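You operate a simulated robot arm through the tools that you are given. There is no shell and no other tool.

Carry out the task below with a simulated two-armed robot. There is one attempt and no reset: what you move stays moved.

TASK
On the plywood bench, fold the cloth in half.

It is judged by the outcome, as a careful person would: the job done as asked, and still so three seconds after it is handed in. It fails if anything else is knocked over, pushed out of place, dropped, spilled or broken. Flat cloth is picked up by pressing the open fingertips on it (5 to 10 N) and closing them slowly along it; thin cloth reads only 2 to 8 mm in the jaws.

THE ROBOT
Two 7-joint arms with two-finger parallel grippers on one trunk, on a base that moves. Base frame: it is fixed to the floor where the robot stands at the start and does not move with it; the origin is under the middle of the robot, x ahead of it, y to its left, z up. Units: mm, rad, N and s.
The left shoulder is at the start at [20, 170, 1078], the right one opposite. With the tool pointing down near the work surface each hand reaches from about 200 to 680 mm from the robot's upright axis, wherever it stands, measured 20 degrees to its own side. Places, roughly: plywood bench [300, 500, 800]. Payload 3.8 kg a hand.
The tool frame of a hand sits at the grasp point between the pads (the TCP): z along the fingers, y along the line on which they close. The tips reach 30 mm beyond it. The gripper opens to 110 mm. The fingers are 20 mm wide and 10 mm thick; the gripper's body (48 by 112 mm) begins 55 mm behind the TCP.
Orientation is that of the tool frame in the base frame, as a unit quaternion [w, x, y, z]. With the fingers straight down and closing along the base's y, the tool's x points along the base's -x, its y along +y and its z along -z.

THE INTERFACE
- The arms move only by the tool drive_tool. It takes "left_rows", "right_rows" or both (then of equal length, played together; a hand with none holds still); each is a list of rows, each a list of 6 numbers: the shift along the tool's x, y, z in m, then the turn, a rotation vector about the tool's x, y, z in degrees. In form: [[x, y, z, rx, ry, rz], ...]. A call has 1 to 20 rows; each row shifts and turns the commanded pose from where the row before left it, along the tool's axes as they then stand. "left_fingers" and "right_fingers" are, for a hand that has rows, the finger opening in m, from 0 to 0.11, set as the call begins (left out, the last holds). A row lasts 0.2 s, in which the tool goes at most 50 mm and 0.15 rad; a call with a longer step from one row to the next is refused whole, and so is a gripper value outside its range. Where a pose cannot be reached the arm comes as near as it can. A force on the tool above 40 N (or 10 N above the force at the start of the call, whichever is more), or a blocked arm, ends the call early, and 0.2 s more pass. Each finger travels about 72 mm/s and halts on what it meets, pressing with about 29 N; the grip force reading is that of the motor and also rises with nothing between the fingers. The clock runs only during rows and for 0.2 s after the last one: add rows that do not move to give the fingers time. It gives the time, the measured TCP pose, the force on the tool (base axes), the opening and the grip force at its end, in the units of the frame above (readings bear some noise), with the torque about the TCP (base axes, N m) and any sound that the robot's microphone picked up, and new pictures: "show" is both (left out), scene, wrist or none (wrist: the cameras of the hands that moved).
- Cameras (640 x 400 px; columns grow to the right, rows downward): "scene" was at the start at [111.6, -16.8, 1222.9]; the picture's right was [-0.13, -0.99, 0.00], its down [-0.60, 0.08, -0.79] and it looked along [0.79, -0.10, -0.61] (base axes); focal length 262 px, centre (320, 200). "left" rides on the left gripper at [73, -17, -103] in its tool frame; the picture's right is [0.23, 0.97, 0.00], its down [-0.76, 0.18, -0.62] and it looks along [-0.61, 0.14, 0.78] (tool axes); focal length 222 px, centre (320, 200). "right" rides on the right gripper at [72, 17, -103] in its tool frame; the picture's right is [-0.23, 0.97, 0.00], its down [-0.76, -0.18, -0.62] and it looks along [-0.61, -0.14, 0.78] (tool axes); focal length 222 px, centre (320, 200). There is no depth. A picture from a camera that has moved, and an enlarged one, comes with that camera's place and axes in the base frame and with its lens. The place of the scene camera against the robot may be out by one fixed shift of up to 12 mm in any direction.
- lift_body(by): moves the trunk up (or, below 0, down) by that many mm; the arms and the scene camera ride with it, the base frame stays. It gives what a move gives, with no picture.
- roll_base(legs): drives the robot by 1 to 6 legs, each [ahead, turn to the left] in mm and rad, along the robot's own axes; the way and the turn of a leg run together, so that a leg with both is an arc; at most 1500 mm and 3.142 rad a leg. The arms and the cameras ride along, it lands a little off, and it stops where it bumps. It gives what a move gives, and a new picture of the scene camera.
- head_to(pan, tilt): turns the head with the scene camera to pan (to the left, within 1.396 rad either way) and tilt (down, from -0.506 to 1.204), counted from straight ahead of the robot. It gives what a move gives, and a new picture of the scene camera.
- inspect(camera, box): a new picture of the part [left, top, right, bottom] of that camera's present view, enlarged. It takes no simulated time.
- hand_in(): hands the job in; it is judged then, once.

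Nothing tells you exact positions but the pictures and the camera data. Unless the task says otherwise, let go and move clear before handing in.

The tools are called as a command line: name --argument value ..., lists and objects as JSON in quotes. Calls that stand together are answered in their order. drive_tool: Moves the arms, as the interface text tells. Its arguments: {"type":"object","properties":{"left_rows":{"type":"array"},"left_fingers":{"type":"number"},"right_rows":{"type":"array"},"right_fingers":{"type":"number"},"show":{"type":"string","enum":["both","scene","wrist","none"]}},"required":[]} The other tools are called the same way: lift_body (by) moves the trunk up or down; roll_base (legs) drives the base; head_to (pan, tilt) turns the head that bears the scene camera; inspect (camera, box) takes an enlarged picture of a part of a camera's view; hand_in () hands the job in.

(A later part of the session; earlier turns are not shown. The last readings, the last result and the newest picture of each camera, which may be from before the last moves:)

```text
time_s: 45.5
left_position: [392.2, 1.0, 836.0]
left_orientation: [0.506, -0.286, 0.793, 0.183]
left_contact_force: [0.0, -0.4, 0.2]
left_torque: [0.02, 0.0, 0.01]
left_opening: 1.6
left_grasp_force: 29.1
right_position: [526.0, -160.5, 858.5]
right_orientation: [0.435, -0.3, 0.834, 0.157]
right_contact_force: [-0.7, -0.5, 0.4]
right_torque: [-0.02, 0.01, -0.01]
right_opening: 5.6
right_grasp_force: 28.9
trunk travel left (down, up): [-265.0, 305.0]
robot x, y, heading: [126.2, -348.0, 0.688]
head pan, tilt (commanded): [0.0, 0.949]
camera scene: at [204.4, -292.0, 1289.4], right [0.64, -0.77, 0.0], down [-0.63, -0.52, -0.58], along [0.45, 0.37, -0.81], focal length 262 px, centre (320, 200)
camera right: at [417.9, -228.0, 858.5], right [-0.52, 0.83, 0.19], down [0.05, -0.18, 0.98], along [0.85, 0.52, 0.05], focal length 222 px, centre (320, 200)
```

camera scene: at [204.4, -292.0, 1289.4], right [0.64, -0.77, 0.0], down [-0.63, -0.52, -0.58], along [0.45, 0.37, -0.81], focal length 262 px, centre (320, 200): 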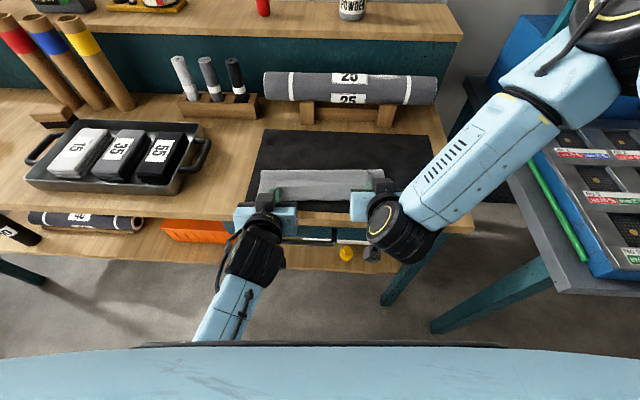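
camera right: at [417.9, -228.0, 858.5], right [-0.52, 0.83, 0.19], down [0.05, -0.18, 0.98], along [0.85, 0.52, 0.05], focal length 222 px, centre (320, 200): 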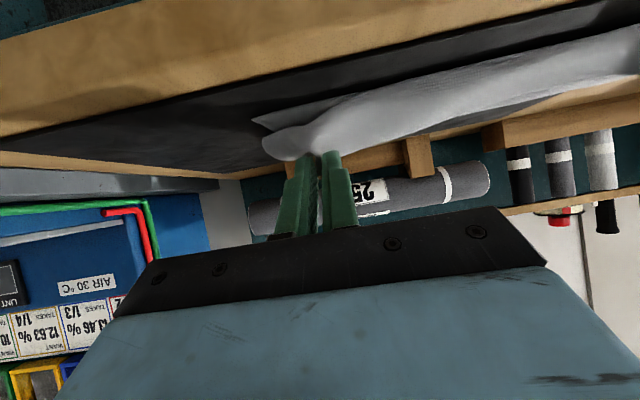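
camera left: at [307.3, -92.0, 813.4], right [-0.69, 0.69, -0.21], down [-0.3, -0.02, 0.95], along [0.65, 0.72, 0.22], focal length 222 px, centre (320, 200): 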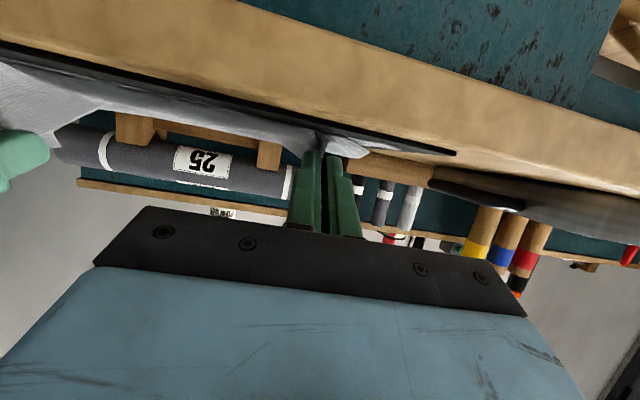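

The right hand is back at Y ≈ −112. I'll lower it gently to match the left.

drive_tool --right_rows '[[0.00315, 0, 0.00246, 0, 0, 0], [0.00315, 0, 0.00246, 0, 0, 0], [0, 0, 0, 0, 0, 0]]' --show "both"

inspect --camera "scene" --box '[220, 120, 420, 240]'

inspect --camera "left" --box '[180, 60, 500, 260]'

```text
time_s: 46.3
left_position: [391.7, -0.4, 836.4]
left_orientation: [0.506, -0.286, 0.793, 0.183]
left_contact_force: [0.6, 0.2, -0.4]
left_torque: [-0.01, 0.03, 0.01]
left_opening: 2.0
left_grasp_force: 29.0
right_position: [526.3, -159.5, 851.0]
right_orientation: [0.435, -0.3, 0.835, 0.156]
right_contact_force: [0.8, -1.1, 0.1]
right_torque: [0.03, -0.01, 0.03]
right_opening: 5.4
right_grasp_force: 29.2
trunk travel left (down, up): [-265.0, 305.0]
robot x, y, heading: [130.2, -347.3, 0.691]
head pan, tilt (commanded): [0.0, 0.949]
camera scene: at [204.4, -292.1, 1289.4], right [0.64, -0.77, 0.0], down [-0.63, -0.52, -0.58], along [0.45, 0.37, -0.81], focal length 262 px, centre (320, 200)
camera right: at [418.4, -227.6, 850.5], right [-0.52, 0.83, 0.19], down [0.05, -0.19, 0.98], along [0.85, 0.52, 0.05], focal length 222 px, centre (320, 200)
```

scene: 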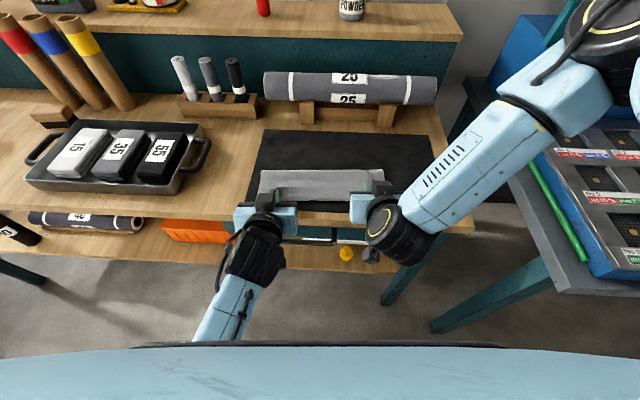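
right: 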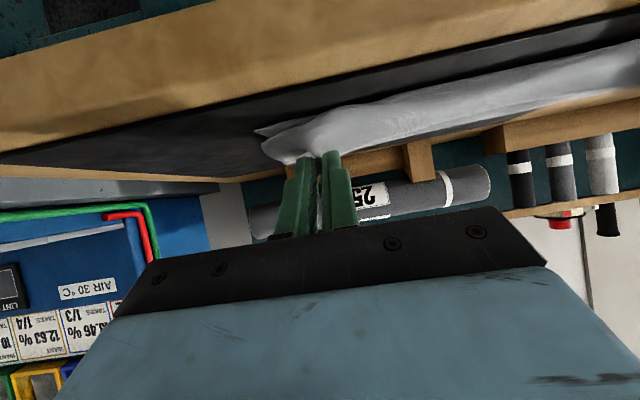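

```text
3.20 times, centred on (320, 180) of scene
camera zoom: at [204.4, -292.1, 1289.4], right [0.64, -0.77, 0.0], down [-0.63, -0.52, -0.58], along [0.45, 0.37, -0.81], focal length 840 px, centre (320, 264)
```

zoom: 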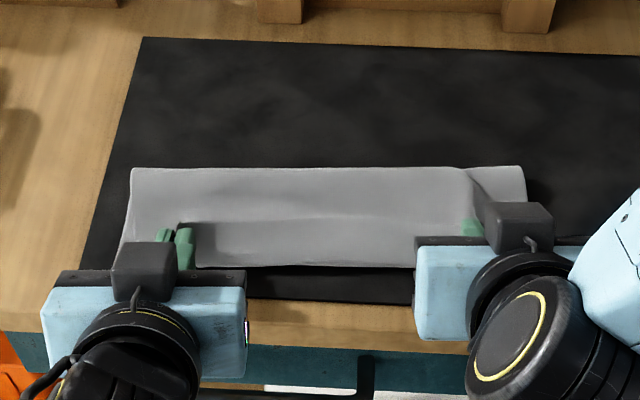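

```text
2.00 times, centred on (340, 160) of left
camera zoom: at [307.2, -91.9, 813.4], right [-0.69, 0.69, -0.21], down [-0.3, -0.02, 0.95], along [0.65, 0.72, 0.22], focal length 444 px, centre (280, 280)
```

zoom: 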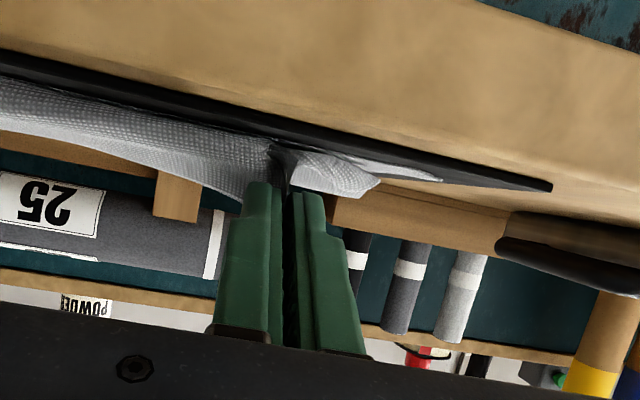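

The fold has formed, but I now place its line at about X 472, closer to me than halfway (494), so the top layer has excess cloth curled at its edge. Both hands still hold, so I'll lift back up along the arc and lay it again with the fingers tilted more from the start.

drive_tool --left_rows '[[-0.01429, 0, -0.0039, 0, 1, 0], [-0.01611, 0, -0.00118, 0, 1, 0], [-0.01656, 0, 0.00166, 0, 1, 0], [-0.0167, 0, 0.00584, 0, 1, 0], [-0.01514, 0, 0.00876, 0, 1, 0], [-0.0132, 0, 0.01086, 0, 0, 0], [0, 0, 0, 0, 0, 0]]' --right_rows '[[-0.00484, 0, -0.0018, 0, -1, 0], [-0.0133, 0, -0.00174, 0, -1, 0], [-0.01497, 0, 0.00101, 0, -1, 0], [-0.01707, 0, 0.00467, 0, -1, 0], [-0.01544, 0, 0.00822, 0, -1, 0], [-0.0132, 0, 0.01086, 0, 0, 0], [0, 0, 0, 0, 0, 0]]' --show "both"

inspect --camera "scene" --box '[220, 120, 420, 240]'

```text
time_s: 47.9
left_position: [439.6, 40.1, 908.6]
left_orientation: [0.471, -0.293, 0.815, 0.17]
left_contact_force: [-0.6, 0.4, 0.1]
left_torque: [0.02, 0.04, 0.0]
left_opening: 2.0
left_grasp_force: 29.0
right_position: [572.4, -120.5, 906.7]
right_orientation: [0.471, -0.293, 0.815, 0.169]
right_contact_force: [-0.6, 0.3, 0.0]
right_torque: [-0.04, 0.0, -0.05]
right_opening: 5.5
right_grasp_force: 28.6
trunk travel left (down, up): [-265.0, 305.0]
robot x, y, heading: [128.6, -345.5, 0.69]
head pan, tilt (commanded): [0.0, 0.949]
camera scene: at [204.3, -292.1, 1289.4], right [0.64, -0.77, 0.0], down [-0.63, -0.52, -0.58], along [0.45, 0.37, -0.81], focal length 262 px, centre (320, 200)
camera right: at [465.3, -188.1, 895.2], right [-0.53, 0.82, 0.2], down [-0.01, -0.24, 0.97], along [0.85, 0.51, 0.14], focal length 222 px, centre (320, 200)
camera left: at [353.6, -53.6, 895.5], right [-0.71, 0.68, -0.2], down [-0.24, 0.03, 0.97], along [0.67, 0.73, 0.14], focal length 222 px, centre (320, 200)
```

scene: 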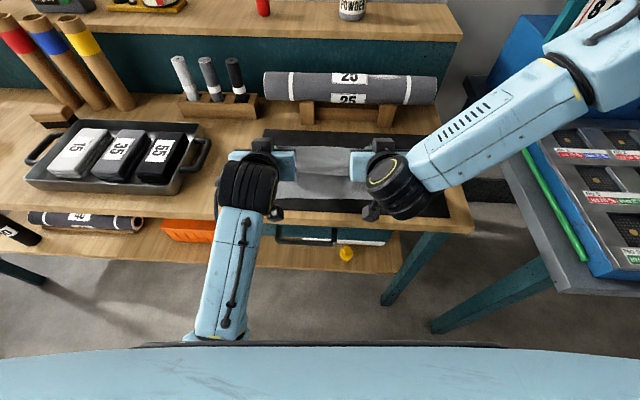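
right: 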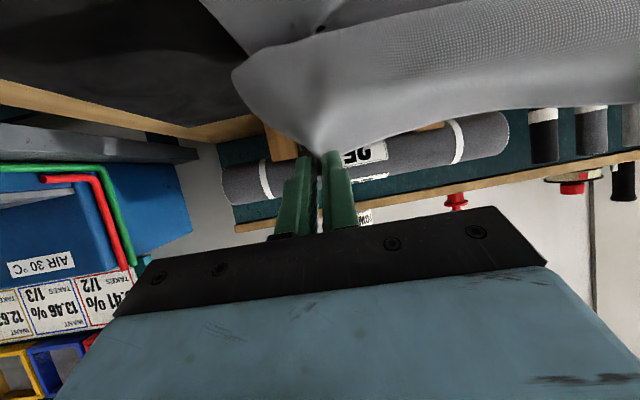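
left: 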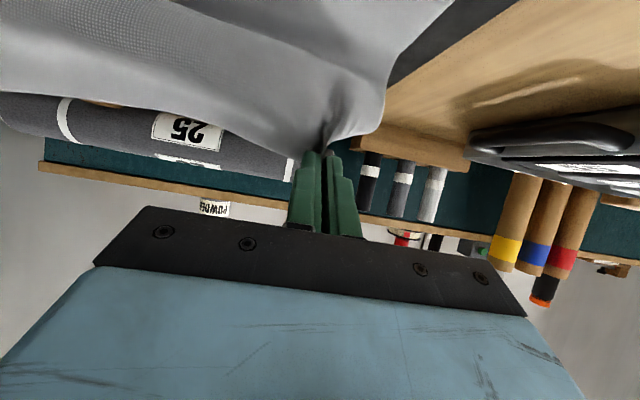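

```text
3.20 times, centred on (320, 180) of scene
camera zoom: at [204.3, -292.1, 1289.4], right [0.64, -0.77, 0.0], down [-0.63, -0.52, -0.58], along [0.45, 0.37, -0.81], focal length 840 px, centre (320, 264)
```

zoom: 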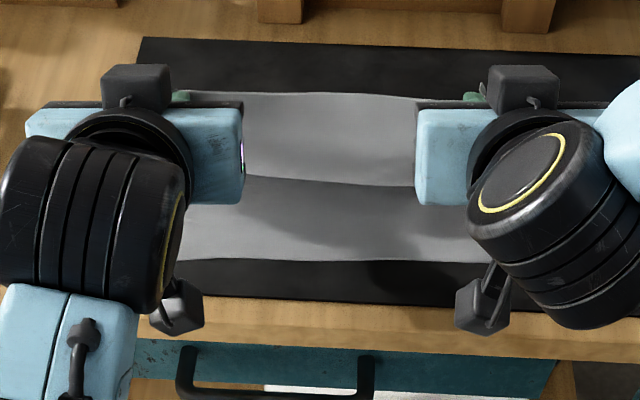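

Both corners are still held and the cloth hangs cleanly again. To give the arms room for more finger tilt, I'll reach the hands forward 30 mm and then roll the base back 30 mm, which leaves the cloth where it is.

drive_tool --left_rows '[[-0.0056, 0, 0.0083, 0, 0, 0], [-0.0056, 0, 0.0083, 0, 0, 0], [-0.0056, 0, 0.0083, 0, 0, 0]]' --right_rows '[[-0.0056, 0, 0.0083, 0, 0, 0], [-0.0056, 0, 0.0083, 0, 0, 0], [-0.0056, 0, 0.0083, 0, 0, 0]]' --show "none"

roll_base --legs '[[-30, 0]]'

inspect --camera "left" --box '[100, 0, 500, 250]'

inspect --camera "right" --box '[140, 0, 540, 250]'

```text
time_s: 48.7
left_position: [463.8, 60.0, 909.2]
left_orientation: [0.472, -0.293, 0.814, 0.17]
left_contact_force: [-0.2, 0.4, -0.4]
left_torque: [0.02, 0.01, 0.0]
left_opening: 2.1
left_grasp_force: 28.9
right_position: [596.5, -102.4, 909.2]
right_orientation: [0.471, -0.293, 0.815, 0.169]
right_contact_force: [0.0, 0.0, 0.7]
right_torque: [-0.01, 0.02, 0.01]
right_opening: 5.3
right_grasp_force: 28.9
trunk travel left (down, up): [-265.0, 305.0]
robot x, y, heading: [127.5, -347.4, 0.692]
head pan, tilt (commanded): [0.0, 0.949]
```

```text
time_s: 49.5
left_position: [438.0, 39.1, 910.2]
left_orientation: [0.472, -0.293, 0.814, 0.17]
left_contact_force: [-0.9, 0.3, 0.5]
left_torque: [0.04, 0.04, 0.01]
left_opening: 2.0
left_grasp_force: 29.2
right_position: [571.3, -122.6, 908.8]
right_orientation: [0.472, -0.292, 0.815, 0.169]
right_contact_force: [0.4, -0.8, 0.2]
right_torque: [0.01, 0.01, -0.03]
right_opening: 5.7
right_grasp_force: 29.3
trunk travel left (down, up): [-265.0, 305.0]
robot x, y, heading: [106.2, -365.3, 0.693]
head pan, tilt (commanded): [0.0, 0.949]
camera scene: at [180.2, -312.0, 1289.5], right [0.64, -0.77, 0.0], down [-0.63, -0.52, -0.58], along [0.45, 0.37, -0.81], focal length 262 px, centre (320, 200)
```

scene: 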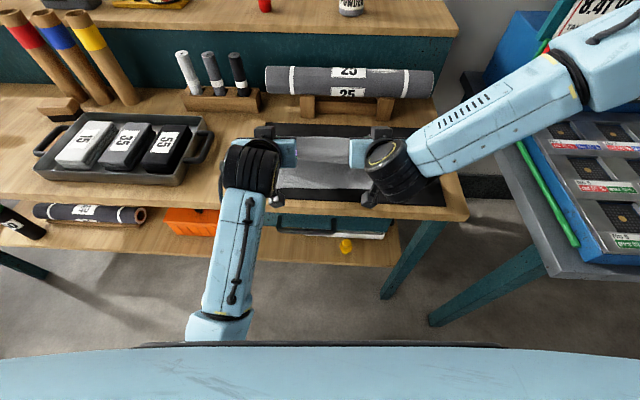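

```text
1.60 times, centred on (300, 125) of left
camera zoom: at [352.8, -54.3, 897.8], right [-0.71, 0.68, -0.2], down [-0.24, 0.03, 0.97], along [0.67, 0.73, 0.14], focal length 355 px, centre (352, 320)
```

zoom: 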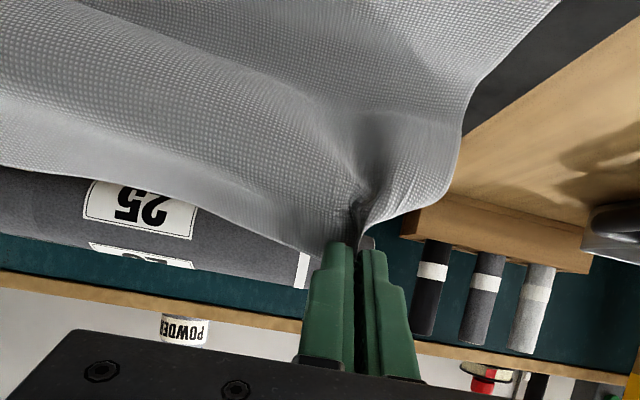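

```text
1.60 times, centred on (340, 125) of right
camera zoom: at [464.5, -189.3, 897.8], right [-0.53, 0.82, 0.2], down [-0.01, -0.24, 0.97], along [0.85, 0.51, 0.14], focal length 355 px, centre (288, 320)
```

zoom: 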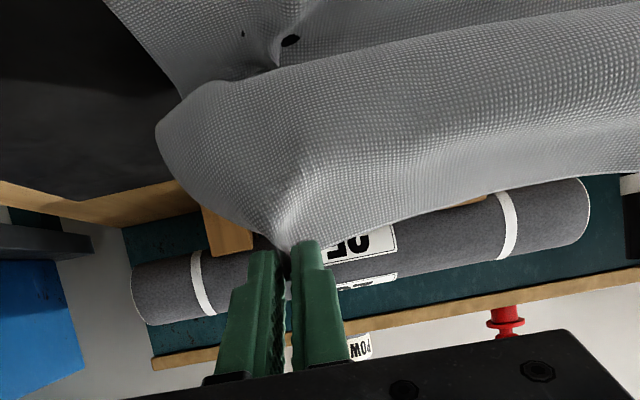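

The left side hangs in a clean curve, while the right still bulges slightly. I'll tilt both hands further and follow the arc, keeping the cloth nearly taut.

drive_tool --left_rows '[[0.0047, 0, -0.00236, 0, -3, 0], [0.00458, 0, -0.0026, 0, -3, 0], [0.00444, 0, -0.00284, 0, -3, 0], [0.00428, 0, -0.00307, 0, -3, 0], [0, 0, 0, 0, 0, 0]]' --right_rows '[[0.0047, 0, -0.00236, 0, -3, 0], [0.00458, 0, -0.0026, 0, -3, 0], [0.00444, 0, -0.00284, 0, -3, 0], [0.00428, 0, -0.00307, 0, -3, 0], [0, 0, 0, 0, 0, 0]]' --show "both"

inspect --camera "scene" --box '[220, 100, 420, 220]'

```text
time_s: 50.7
left_position: [426.2, 27.5, 897.7]
left_orientation: [0.554, -0.274, 0.76, 0.2]
left_contact_force: [0.3, 0.0, -0.3]
left_torque: [0.03, -0.02, 0.03]
left_opening: 2.1
left_grasp_force: 29.2
right_position: [537.3, -107.8, 918.3]
right_orientation: [0.554, -0.272, 0.762, 0.196]
right_contact_force: [-0.1, 0.2, -0.8]
right_torque: [0.01, -0.01, -0.04]
right_opening: 5.7
right_grasp_force: 29.1
right hand out of reach, approached as far as the arm can: row 2, 3, 4
trunk travel left (down, up): [-265.0, 305.0]
robot x, y, heading: [102.8, -363.4, 0.686]
head pan, tilt (commanded): [0.0, 0.949]
camera scene: at [181.5, -311.1, 1289.4], right [0.64, -0.77, 0.0], down [-0.63, -0.52, -0.58], along [0.45, 0.37, -0.81], focal length 262 px, centre (320, 200)
camera right: at [433.4, -171.0, 881.0], right [-0.56, 0.8, 0.21], down [-0.17, -0.36, 0.92], along [0.81, 0.48, 0.34], focal length 222 px, centre (320, 200)
camera left: at [343.9, -61.7, 859.3], right [-0.67, 0.71, -0.22], down [-0.39, -0.09, 0.92], along [0.63, 0.7, 0.34], focal length 222 px, centre (320, 200)
```

scene: 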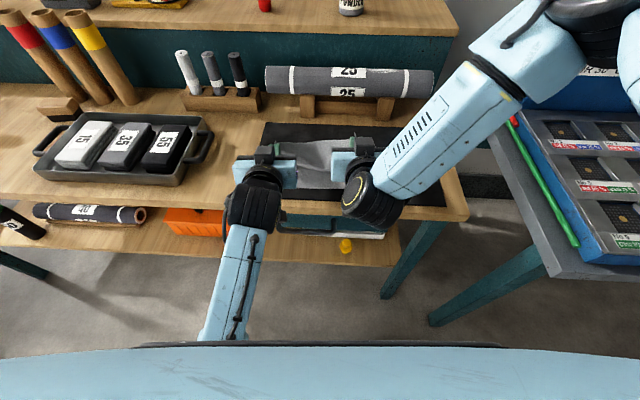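
right: 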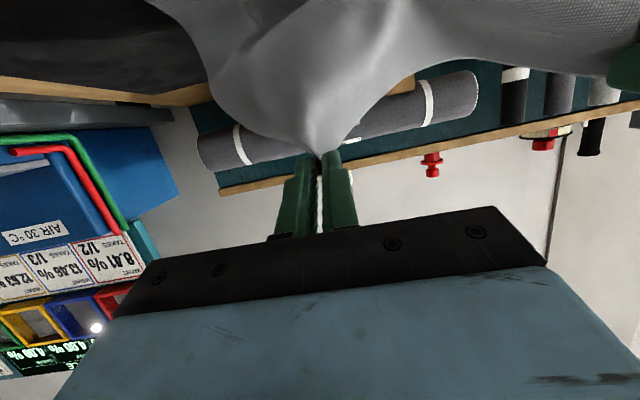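
left: 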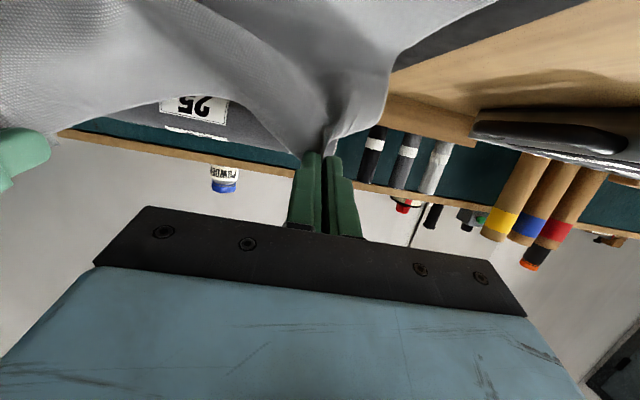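

```text
3.20 times, centred on (320, 160) of scene
camera zoom: at [181.5, -311.1, 1289.4], right [0.64, -0.77, 0.0], down [-0.63, -0.52, -0.58], along [0.45, 0.37, -0.81], focal length 840 px, centre (320, 328)
```

zoom: 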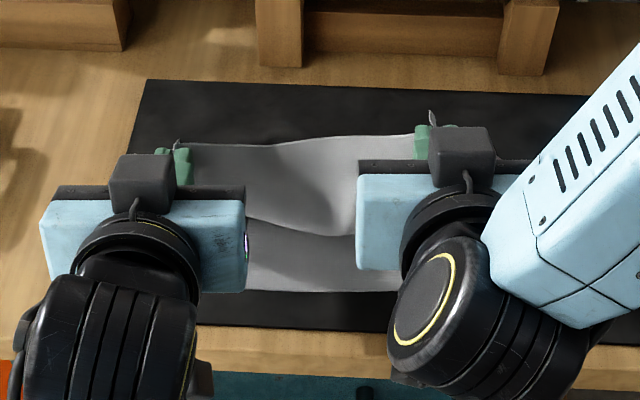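

The right wrist can't tilt past about 60°, and it drifted inward again. I'll bring the right hand back out at 58° tilt and leave the left as it is.

drive_tool --right_rows '[[0.00286, -0.0066, 0.00124, 0, 2.8, 0], [0.00279, -0.0066, 0.00138, 0, 2.8, 0], [0.00272, -0.0066, 0.00151, 0, 2.8, 0], [0.00265, -0.0066, 0.00165, 0, 2.8, 0], [0.00256, -0.0066, 0.00177, 0, 2.8, 0], [0, 0, 0, 0, 0, 0]]' --show "both"

inspect --camera "scene" --box '[220, 100, 420, 220]'

inspect --camera "left" --box '[100, 0, 500, 250]'

```text
time_s: 52.1
left_position: [425.6, 28.2, 897.9]
left_orientation: [0.554, -0.275, 0.76, 0.201]
left_contact_force: [-0.8, -0.1, 0.4]
left_torque: [0.01, 0.02, 0.04]
left_opening: 1.9
left_grasp_force: 28.9
right_position: [559.9, -132.6, 903.2]
right_orientation: [0.457, -0.295, 0.823, 0.164]
right_contact_force: [-0.1, -0.2, 0.1]
right_torque: [0.0, 0.04, 0.02]
right_opening: 5.5
right_grasp_force: 28.9
trunk travel left (down, up): [-265.0, 305.0]
robot x, y, heading: [100.7, -362.5, 0.69]
head pan, tilt (commanded): [0.0, 0.949]
camera scene: at [181.3, -311.0, 1289.4], right [0.64, -0.77, 0.0], down [-0.63, -0.52, -0.58], along [0.45, 0.37, -0.81], focal length 262 px, centre (320, 200)
camera right: at [451.6, -199.3, 895.5], right [-0.53, 0.83, 0.19], down [0.02, -0.22, 0.98], along [0.85, 0.52, 0.1], focal length 222 px, centre (320, 200)
```

scene: 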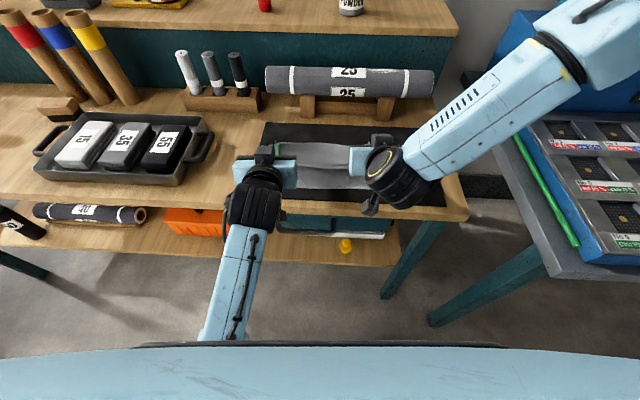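
right: 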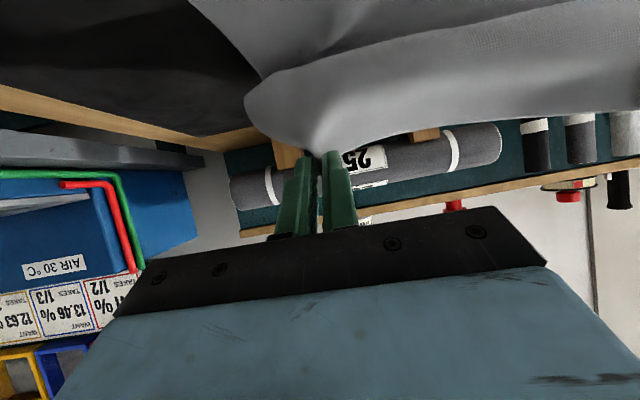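

```text
3.20 times, centred on (320, 160) of scene
camera zoom: at [181.3, -311.0, 1289.4], right [0.64, -0.77, 0.0], down [-0.63, -0.52, -0.58], along [0.45, 0.37, -0.81], focal length 840 px, centre (320, 328)
```

zoom: 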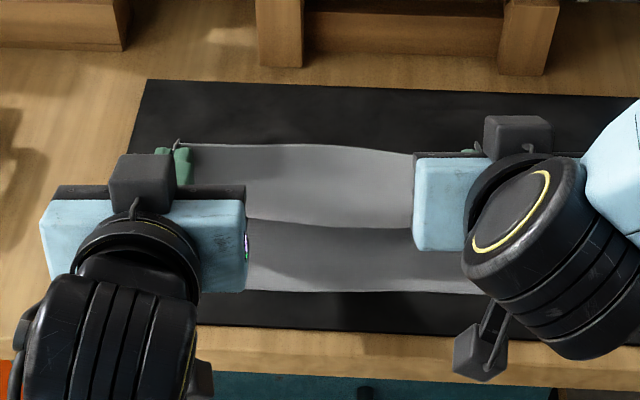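

```text
1.60 times, centred on (300, 125) of left
camera zoom: at [343.9, -61.5, 859.5], right [-0.67, 0.71, -0.22], down [-0.39, -0.09, 0.92], along [0.63, 0.7, 0.34], focal length 355 px, centre (352, 320)
```

zoom: 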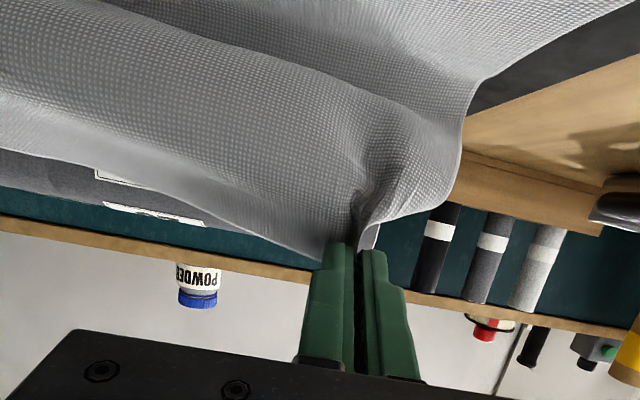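

Both corners are level again at about X 433. I'll come down while staying a bit farther out this time (pinch near X 422), so the fold line stays near the halfway mark. Then I'll check where the fold actually lies.

drive_tool --left_rows '[[0.01192, 0, -0.00012, 0, 2, 0], [0.0106, 0, 0.00099, 0, 2, 0], [0.01056, 0, 0.00135, 0, 2, 0], [0.0091, 0, 0.00317, 0, 1, 0], [0.00816, 0, 0.0038, 0, 0, 0], [0.00634, 0, 0.00296, 0, 0, 0], [0, 0, 0, 0, 0, 0]]' --right_rows '[[0.01219, 0, 0.00408, 0, 0, 0], [0.01092, 0, 0.00329, 0, 0, 0], [0.01092, 0, 0.00329, 0, 0, 0], [0.00901, 0, 0.00445, 0, 0, 0], [0.00763, 0, 0.00477, 0, 0, 0], [0.00594, 0, 0.00371, 0, 0, 0], [0, 0, 0, 0, 0, 0]]' --show "both"

inspect --camera "scene" --box '[220, 100, 420, 220]'

inspect --camera "left" --box '[100, 0, 500, 250]'

inspect --camera "right" --box '[140, 0, 540, 250]'

```text
time_s: 53.7
left_position: [418.8, 22.2, 840.5]
left_orientation: [0.506, -0.285, 0.793, 0.182]
left_contact_force: [-0.1, 0.8, -1.0]
left_torque: [-0.02, -0.01, -0.01]
left_opening: 2.3
left_grasp_force: 29.1
right_position: [549.7, -134.4, 844.8]
right_orientation: [0.456, -0.293, 0.825, 0.161]
right_contact_force: [-0.6, 0.0, 0.5]
right_torque: [-0.02, 0.01, 0.0]
right_opening: 5.3
right_grasp_force: 28.6
right hand out of reach, approached as far as the arm can: row 6
trunk travel left (down, up): [-265.0, 305.0]
robot x, y, heading: [106.3, -365.2, 0.691]
head pan, tilt (commanded): [0.0, 0.949]
camera scene: at [181.4, -311.1, 1289.4], right [0.64, -0.77, 0.0], down [-0.63, -0.52, -0.58], along [0.45, 0.37, -0.81], focal length 262 px, centre (320, 200)
camera right: at [441.7, -201.4, 837.6], right [-0.52, 0.83, 0.19], down [0.02, -0.21, 0.98], along [0.85, 0.51, 0.1], focal length 222 px, centre (320, 200)
camera left: at [333.8, -70.2, 816.9], right [-0.69, 0.69, -0.21], down [-0.3, -0.02, 0.95], along [0.65, 0.72, 0.22], focal length 222 px, centre (320, 200)
```

scene: 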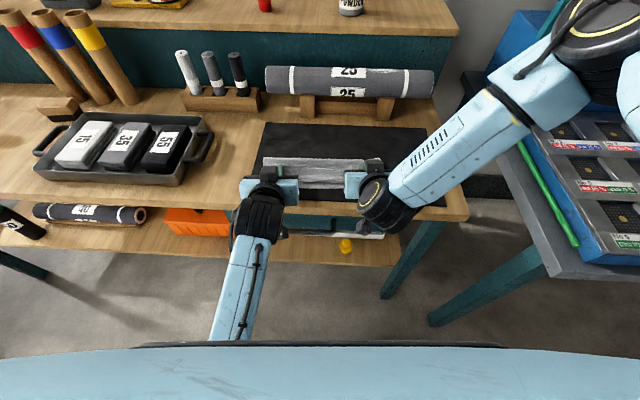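
right: 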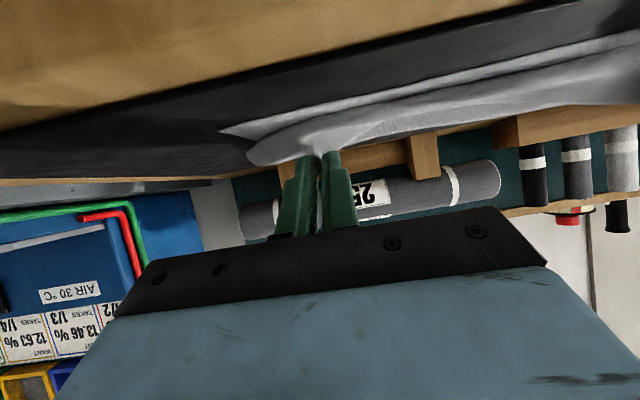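
left: 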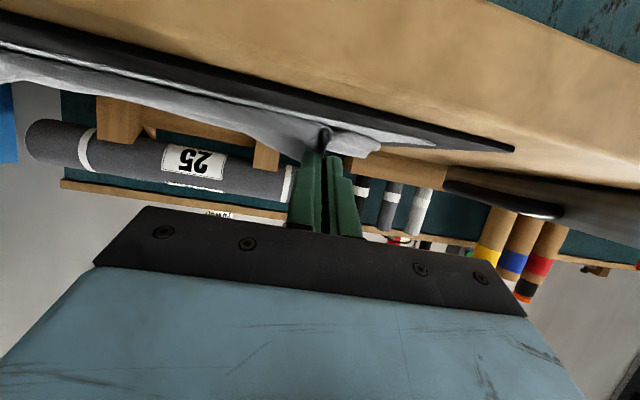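

```text
3.20 times, centred on (320, 160) of scene
camera zoom: at [181.4, -311.1, 1289.4], right [0.64, -0.77, 0.0], down [-0.63, -0.52, -0.58], along [0.45, 0.37, -0.81], focal length 840 px, centre (320, 328)
```

zoom: 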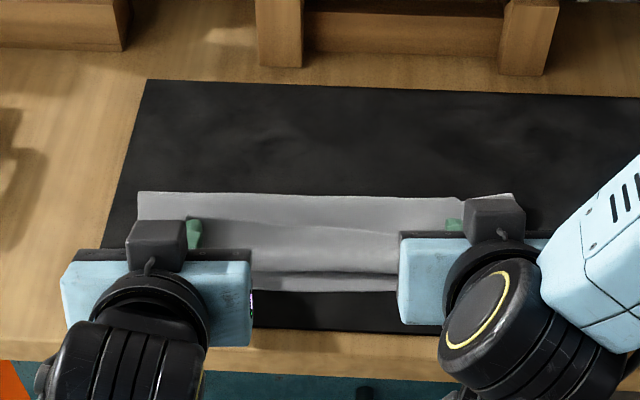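

```text
1.60 times, centred on (300, 125) of left
camera zoom: at [333.8, -70.2, 816.9], right [-0.69, 0.69, -0.21], down [-0.3, -0.02, 0.95], along [0.65, 0.72, 0.22], focal length 355 px, centre (352, 320)
```

zoom: 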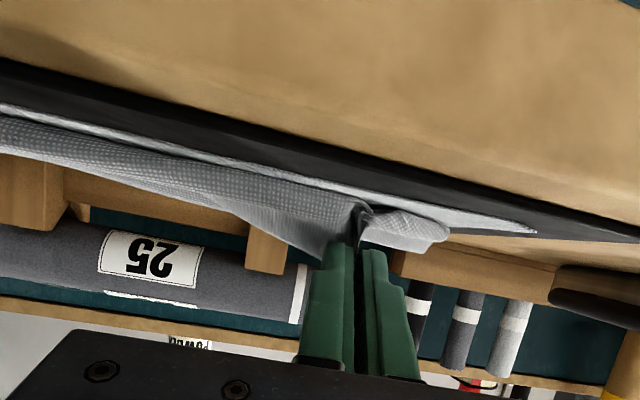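

```text
1.60 times, centred on (340, 125) of right
camera zoom: at [441.7, -201.4, 837.6], right [-0.52, 0.83, 0.19], down [0.02, -0.21, 0.98], along [0.85, 0.51, 0.1], focal length 355 px, centre (288, 320)
```

zoom: 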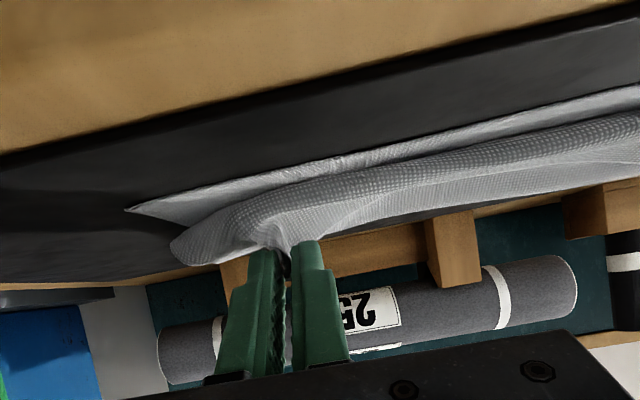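

The fold now lies near X 477 with about 40 mm of the top edge curled up and back, so the top layer is still short of halfway. The cloth rolls forward with the pull, so I'll lift and set the edge down farther out (pinch near X 450), which should put the fold at halfway. I'll open out the curl afterward.

drive_tool --left_rows '[[-0.01764, 0, -0.00712, 0, 0, 0], [-0.0215, 0, -0.0012, 0, 0, 0], [-0.0213, 0, 0.0055, 0, 0, 0], [-0.0163, 0, 0.00894, 0, 0, 0], [-0.01183, 0, 0.00882, 0, 0, 0], [0, 0, 0, 0, 0, 0]]' --right_rows '[[-0.01664, -0.001, -0.00922, 0, 0, 0], [-0.0212, -0.001, -0.00382, 0, 0, 0], [-0.02184, -0.001, 0.00286, 0, 0, 0], [-0.01728, -0.001, 0.00689, 0, 0, 0], [-0.01283, 0, 0.00731, 0, 0, 0], [0, 0, 0, 0, 0, 0]]' --show "both"

inspect --camera "scene" --box '[220, 80, 420, 220]'

```text
time_s: 55.1
left_position: [456.7, 54.4, 914.7]
left_orientation: [0.506, -0.285, 0.793, 0.182]
left_contact_force: [0.4, -0.2, 0.1]
left_torque: [0.04, 0.03, 0.03]
left_opening: 2.1
left_grasp_force: 29.3
right_position: [591.7, -105.3, 918.2]
right_orientation: [0.457, -0.295, 0.823, 0.163]
right_contact_force: [-0.5, 0.6, -0.5]
right_torque: [-0.01, 0.0, -0.02]
right_opening: 5.7
right_grasp_force: 29.7
trunk travel left (down, up): [-265.0, 305.0]
robot x, y, heading: [105.8, -364.8, 0.695]
head pan, tilt (commanded): [0.0, 0.949]
camera scene: at [181.2, -311.1, 1289.4], right [0.64, -0.77, 0.0], down [-0.63, -0.52, -0.58], along [0.45, 0.37, -0.81], focal length 262 px, centre (320, 200)
camera right: at [483.7, -173.0, 911.7], right [-0.53, 0.83, 0.19], down [0.02, -0.22, 0.98], along [0.85, 0.52, 0.1], focal length 222 px, centre (320, 200)
camera left: at [372.6, -37.8, 891.2], right [-0.69, 0.69, -0.21], down [-0.3, -0.02, 0.95], along [0.65, 0.72, 0.22], focal length 222 px, centre (320, 200)
```

scene: 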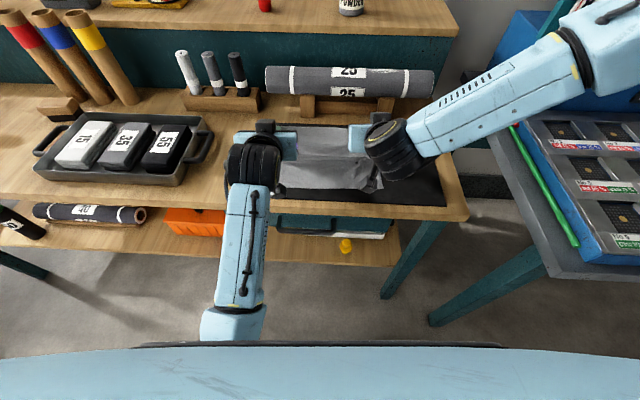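
right: 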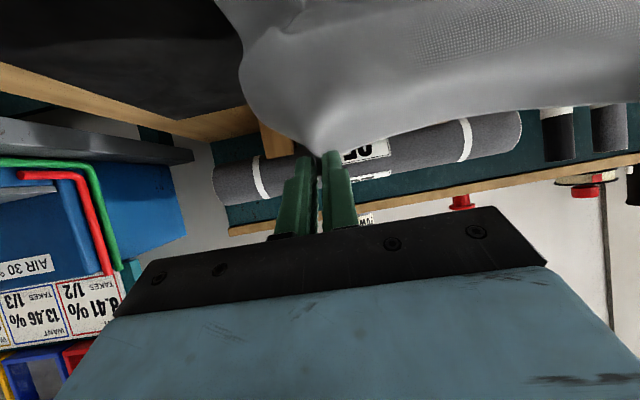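
left: 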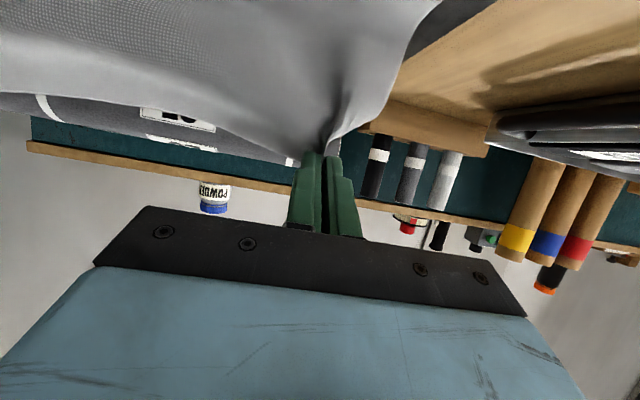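

```text
2.86 times, centred on (320, 150) of scene
camera zoom: at [181.2, -311.1, 1289.4], right [0.64, -0.77, 0.0], down [-0.63, -0.52, -0.58], along [0.45, 0.37, -0.81], focal length 750 px, centre (320, 343)
```

zoom: 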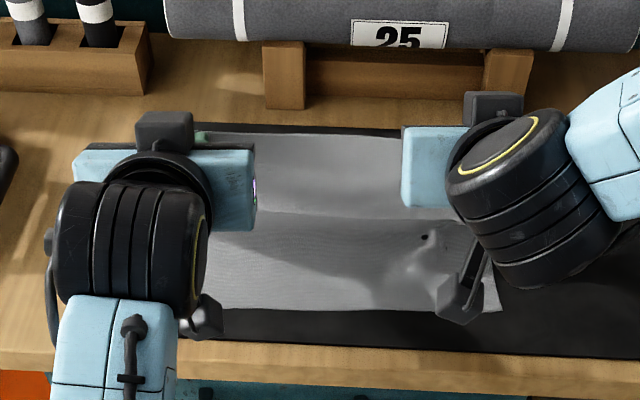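

There's a crinkle on the lower layer near the right side. I'll look closer before continuing.

inspect --camera "scene" --box '[290, 120, 400, 200]'

inspect --camera "right" --box '[180, 0, 500, 180]'

inspect --camera "left" --box '[0, 0, 460, 200]'

```text
5.00 times, centred on (345, 160) of scene
camera zoom: at [181.2, -311.1, 1289.4], right [0.64, -0.77, 0.0], down [-0.63, -0.52, -0.58], along [0.45, 0.37, -0.81], focal length 1312 px, centre (195, 400)
```

zoom: 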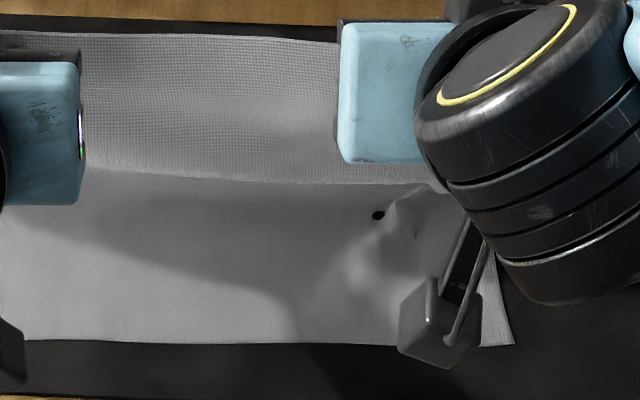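

```text
2.00 times, centred on (340, 90) of right
camera zoom: at [483.7, -173.0, 911.7], right [-0.53, 0.83, 0.19], down [0.02, -0.22, 0.98], along [0.85, 0.52, 0.1], focal length 444 px, centre (280, 420)
```

zoom: 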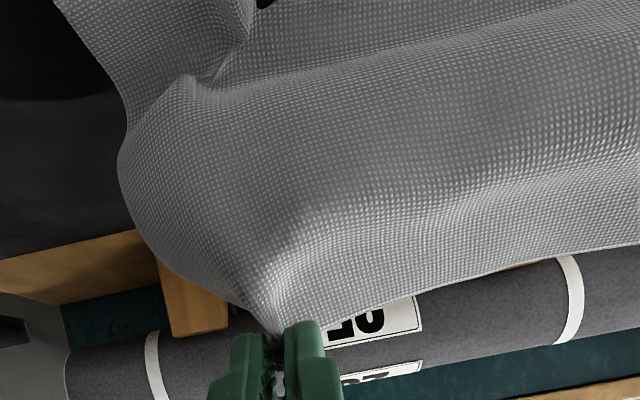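

```text
1.39 times, centred on (230, 100) of left
camera zoom: at [372.6, -37.8, 891.2], right [-0.69, 0.69, -0.21], down [-0.3, -0.02, 0.95], along [0.65, 0.72, 0.22], focal length 309 px, centre (445, 339)
```

zoom: 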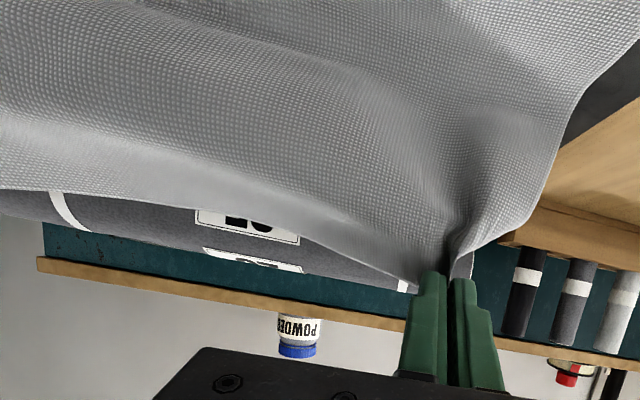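

The right hand's earlier inward drift left a small tuck in the lower layer. I'll lift higher to peel that area off the mat and let the tuck open.

drive_tool --left_rows '[[-0.01064, 0, -0.00794, 0, 0, 0], [-0.01064, 0, -0.00794, 0, 0, 0], [-0.01064, 0, -0.00794, 0, 0, 0], [0, 0, 0, 0, 0, 0]]' --right_rows '[[-0.00959, 0, -0.00918, 0, 0, 0], [-0.00959, 0, -0.00918, 0, 0, 0], [-0.00959, 0, -0.00918, 0, 0, 0], [0, 0, 0, 0, 0, 0]]' --show "both"

inspect --camera "scene" --box '[220, 80, 420, 220]'

inspect --camera "right" --box '[180, 0, 500, 180]'

```text
time_s: 56.1
left_position: [451.4, 49.5, 953.8]
left_orientation: [0.506, -0.285, 0.794, 0.182]
left_contact_force: [-0.3, 0.5, -1.0]
left_torque: [0.05, 0.0, 0.02]
left_opening: 2.0
left_grasp_force: 28.8
right_position: [585.6, -111.4, 959.6]
right_orientation: [0.457, -0.295, 0.823, 0.164]
right_contact_force: [-0.5, -0.4, 0.2]
right_torque: [0.03, 0.03, 0.0]
right_opening: 5.4
right_grasp_force: 29.2
trunk travel left (down, up): [-265.0, 305.0]
robot x, y, heading: [102.0, -362.8, 0.687]
head pan, tilt (commanded): [0.0, 0.949]
camera scene: at [181.4, -311.0, 1289.4], right [0.64, -0.77, 0.0], down [-0.63, -0.52, -0.58], along [0.45, 0.37, -0.81], focal length 262 px, centre (320, 200)
camera right: at [476.9, -178.3, 951.3], right [-0.53, 0.83, 0.19], down [0.02, -0.22, 0.98], along [0.85, 0.52, 0.1], focal length 222 px, centre (320, 200)
camera left: at [366.2, -42.6, 930.0], right [-0.69, 0.69, -0.21], down [-0.3, -0.02, 0.95], along [0.65, 0.72, 0.22], focal length 222 px, centre (320, 200)
```

scene: 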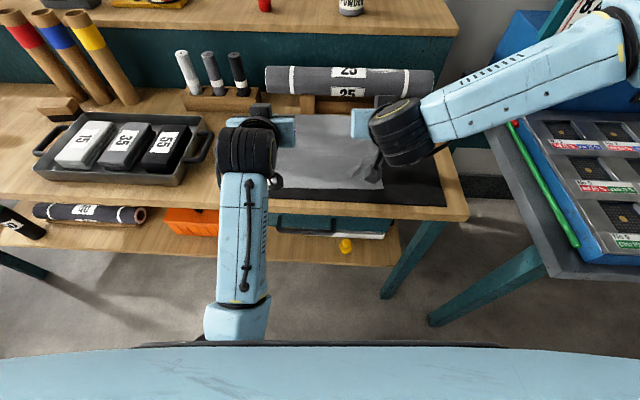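
right: 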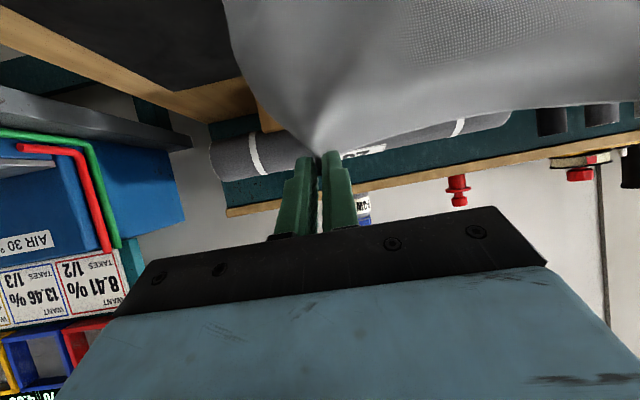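
left: 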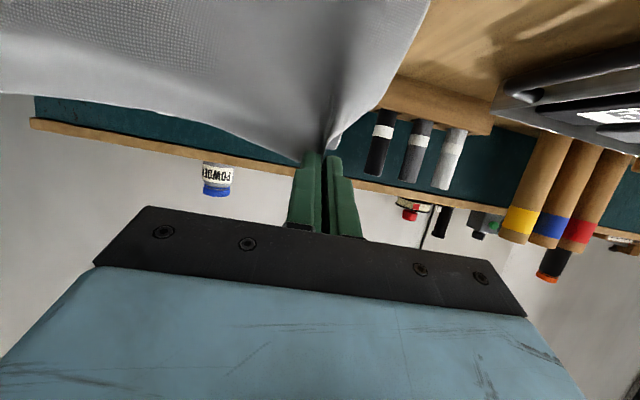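

```text
2.86 times, centred on (320, 150) of scene
camera zoom: at [181.4, -311.0, 1289.4], right [0.64, -0.77, 0.0], down [-0.63, -0.52, -0.58], along [0.45, 0.37, -0.81], focal length 750 px, centre (320, 343)
```

zoom: 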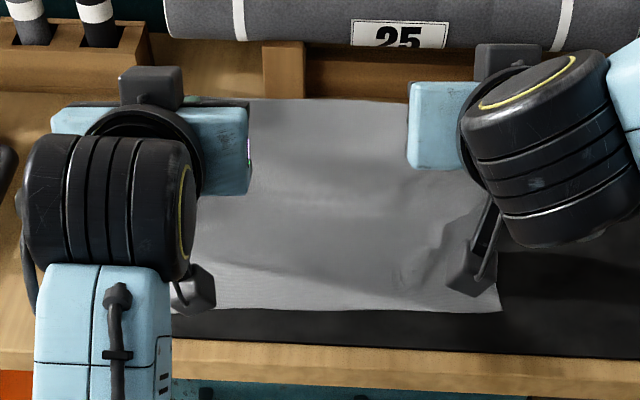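

```text
2.00 times, centred on (340, 90) of right
camera zoom: at [476.9, -178.3, 951.3], right [-0.53, 0.83, 0.19], down [0.02, -0.22, 0.98], along [0.85, 0.52, 0.1], focal length 444 px, centre (280, 420)
```

zoom: 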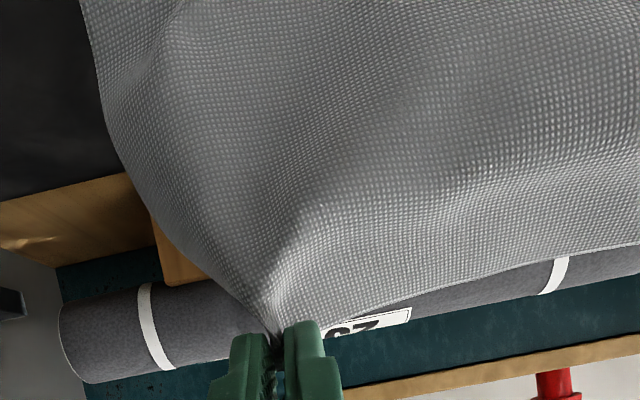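

The tuck has opened and the cloth hangs cleanly. Now I'll lower it while moving slightly away, so the bottom half lays out to the halfway line first.

drive_tool --left_rows '[[0.01517, 0, 0.0148, 0, 0, 0], [0.01517, 0, 0.0148, 0, 0, 0], [0.01686, 0, 0.01117, 0, 0, 0], [0.01631, 0, 0.00761, 0, 0, 0], [0.01528, 0, 0.00271, 0, 0, 0], [0, 0, 0, 0, 0, 0]]' --right_rows '[[0.0141, 0, 0.01707, 0, 3, 0], [0.01319, 0, 0.01778, 0, 0, 0], [0.01548, 0, 0.0145, 0, 0, 0], [0.01475, 0, 0.01032, 0, 0, 0], [0.01458, 0, 0.00533, 0, 0, 0], [0, 0, 0, 0, 0, 0]]' --show "both"

inspect --camera "scene" --box '[220, 80, 420, 220]'

inspect --camera "right" --box '[180, 0, 500, 180]'

```text
time_s: 57.5
left_position: [461.7, 58.1, 860.6]
left_orientation: [0.506, -0.285, 0.793, 0.183]
left_contact_force: [0.0, -0.2, -0.3]
left_torque: [0.01, -0.02, -0.03]
left_opening: 2.1
left_grasp_force: 29.3
right_position: [595.8, -103.2, 862.5]
right_orientation: [0.435, -0.3, 0.834, 0.157]
right_contact_force: [0.1, -0.2, 0.4]
right_torque: [0.0, 0.0, -0.02]
right_opening: 5.5
right_grasp_force: 29.4
trunk travel left (down, up): [-265.0, 305.0]
robot x, y, heading: [101.3, -364.6, 0.688]
head pan, tilt (commanded): [0.0, 0.949]
camera scene: at [181.3, -311.0, 1289.4], right [0.64, -0.77, 0.0], down [-0.63, -0.52, -0.58], along [0.45, 0.37, -0.81], focal length 262 px, centre (320, 200)
camera right: at [487.3, -170.3, 861.2], right [-0.52, 0.83, 0.19], down [0.05, -0.19, 0.98], along [0.85, 0.52, 0.05], focal length 222 px, centre (320, 200)
camera left: at [376.6, -34.2, 836.5], right [-0.69, 0.69, -0.21], down [-0.3, -0.02, 0.95], along [0.65, 0.72, 0.22], focal length 222 px, centre (320, 200)
```

scene: 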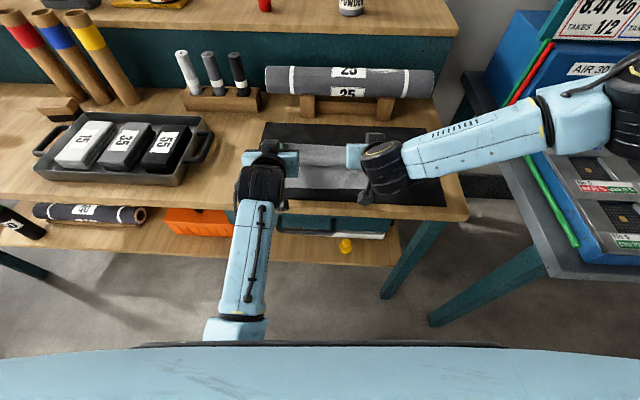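
right: 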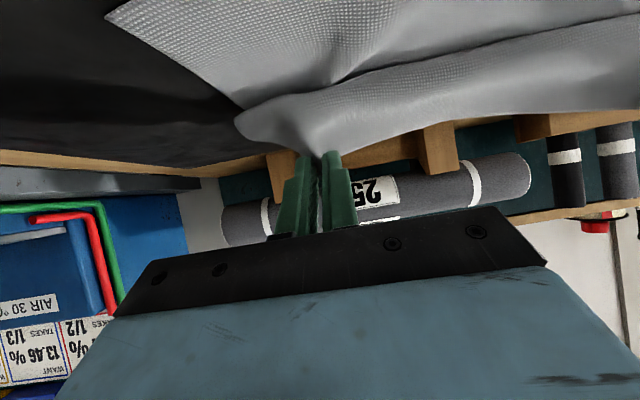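
left: 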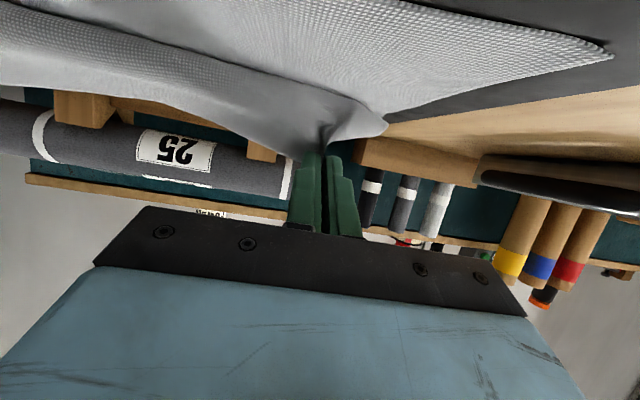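

```text
2.86 times, centred on (320, 150) of scene
camera zoom: at [181.3, -311.0, 1289.4], right [0.64, -0.77, 0.0], down [-0.63, -0.52, -0.58], along [0.45, 0.37, -0.81], focal length 750 px, centre (320, 343)
```

zoom: 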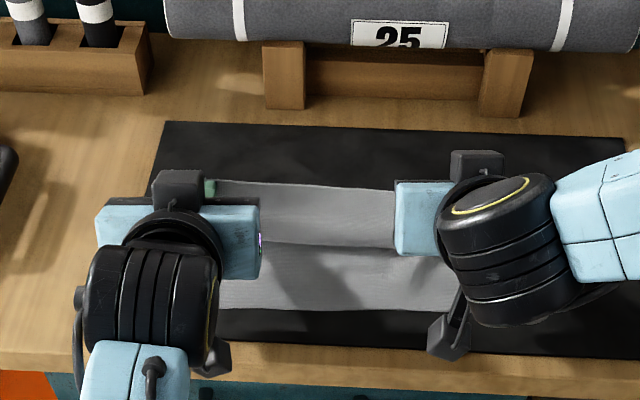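

```text
2.00 times, centred on (340, 90) of right
camera zoom: at [487.3, -170.3, 861.2], right [-0.52, 0.83, 0.19], down [0.05, -0.19, 0.98], along [0.85, 0.52, 0.05], focal length 444 px, centre (280, 420)
```

zoom: 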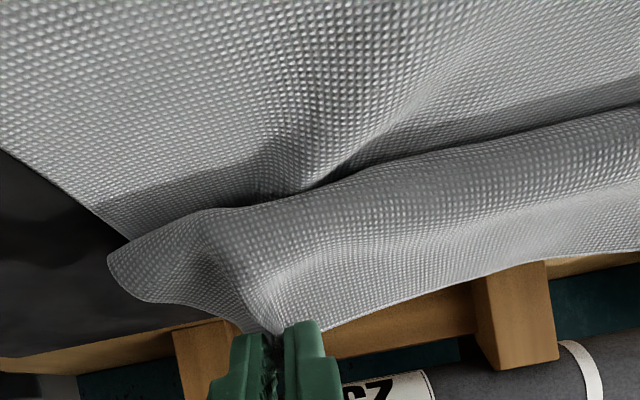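

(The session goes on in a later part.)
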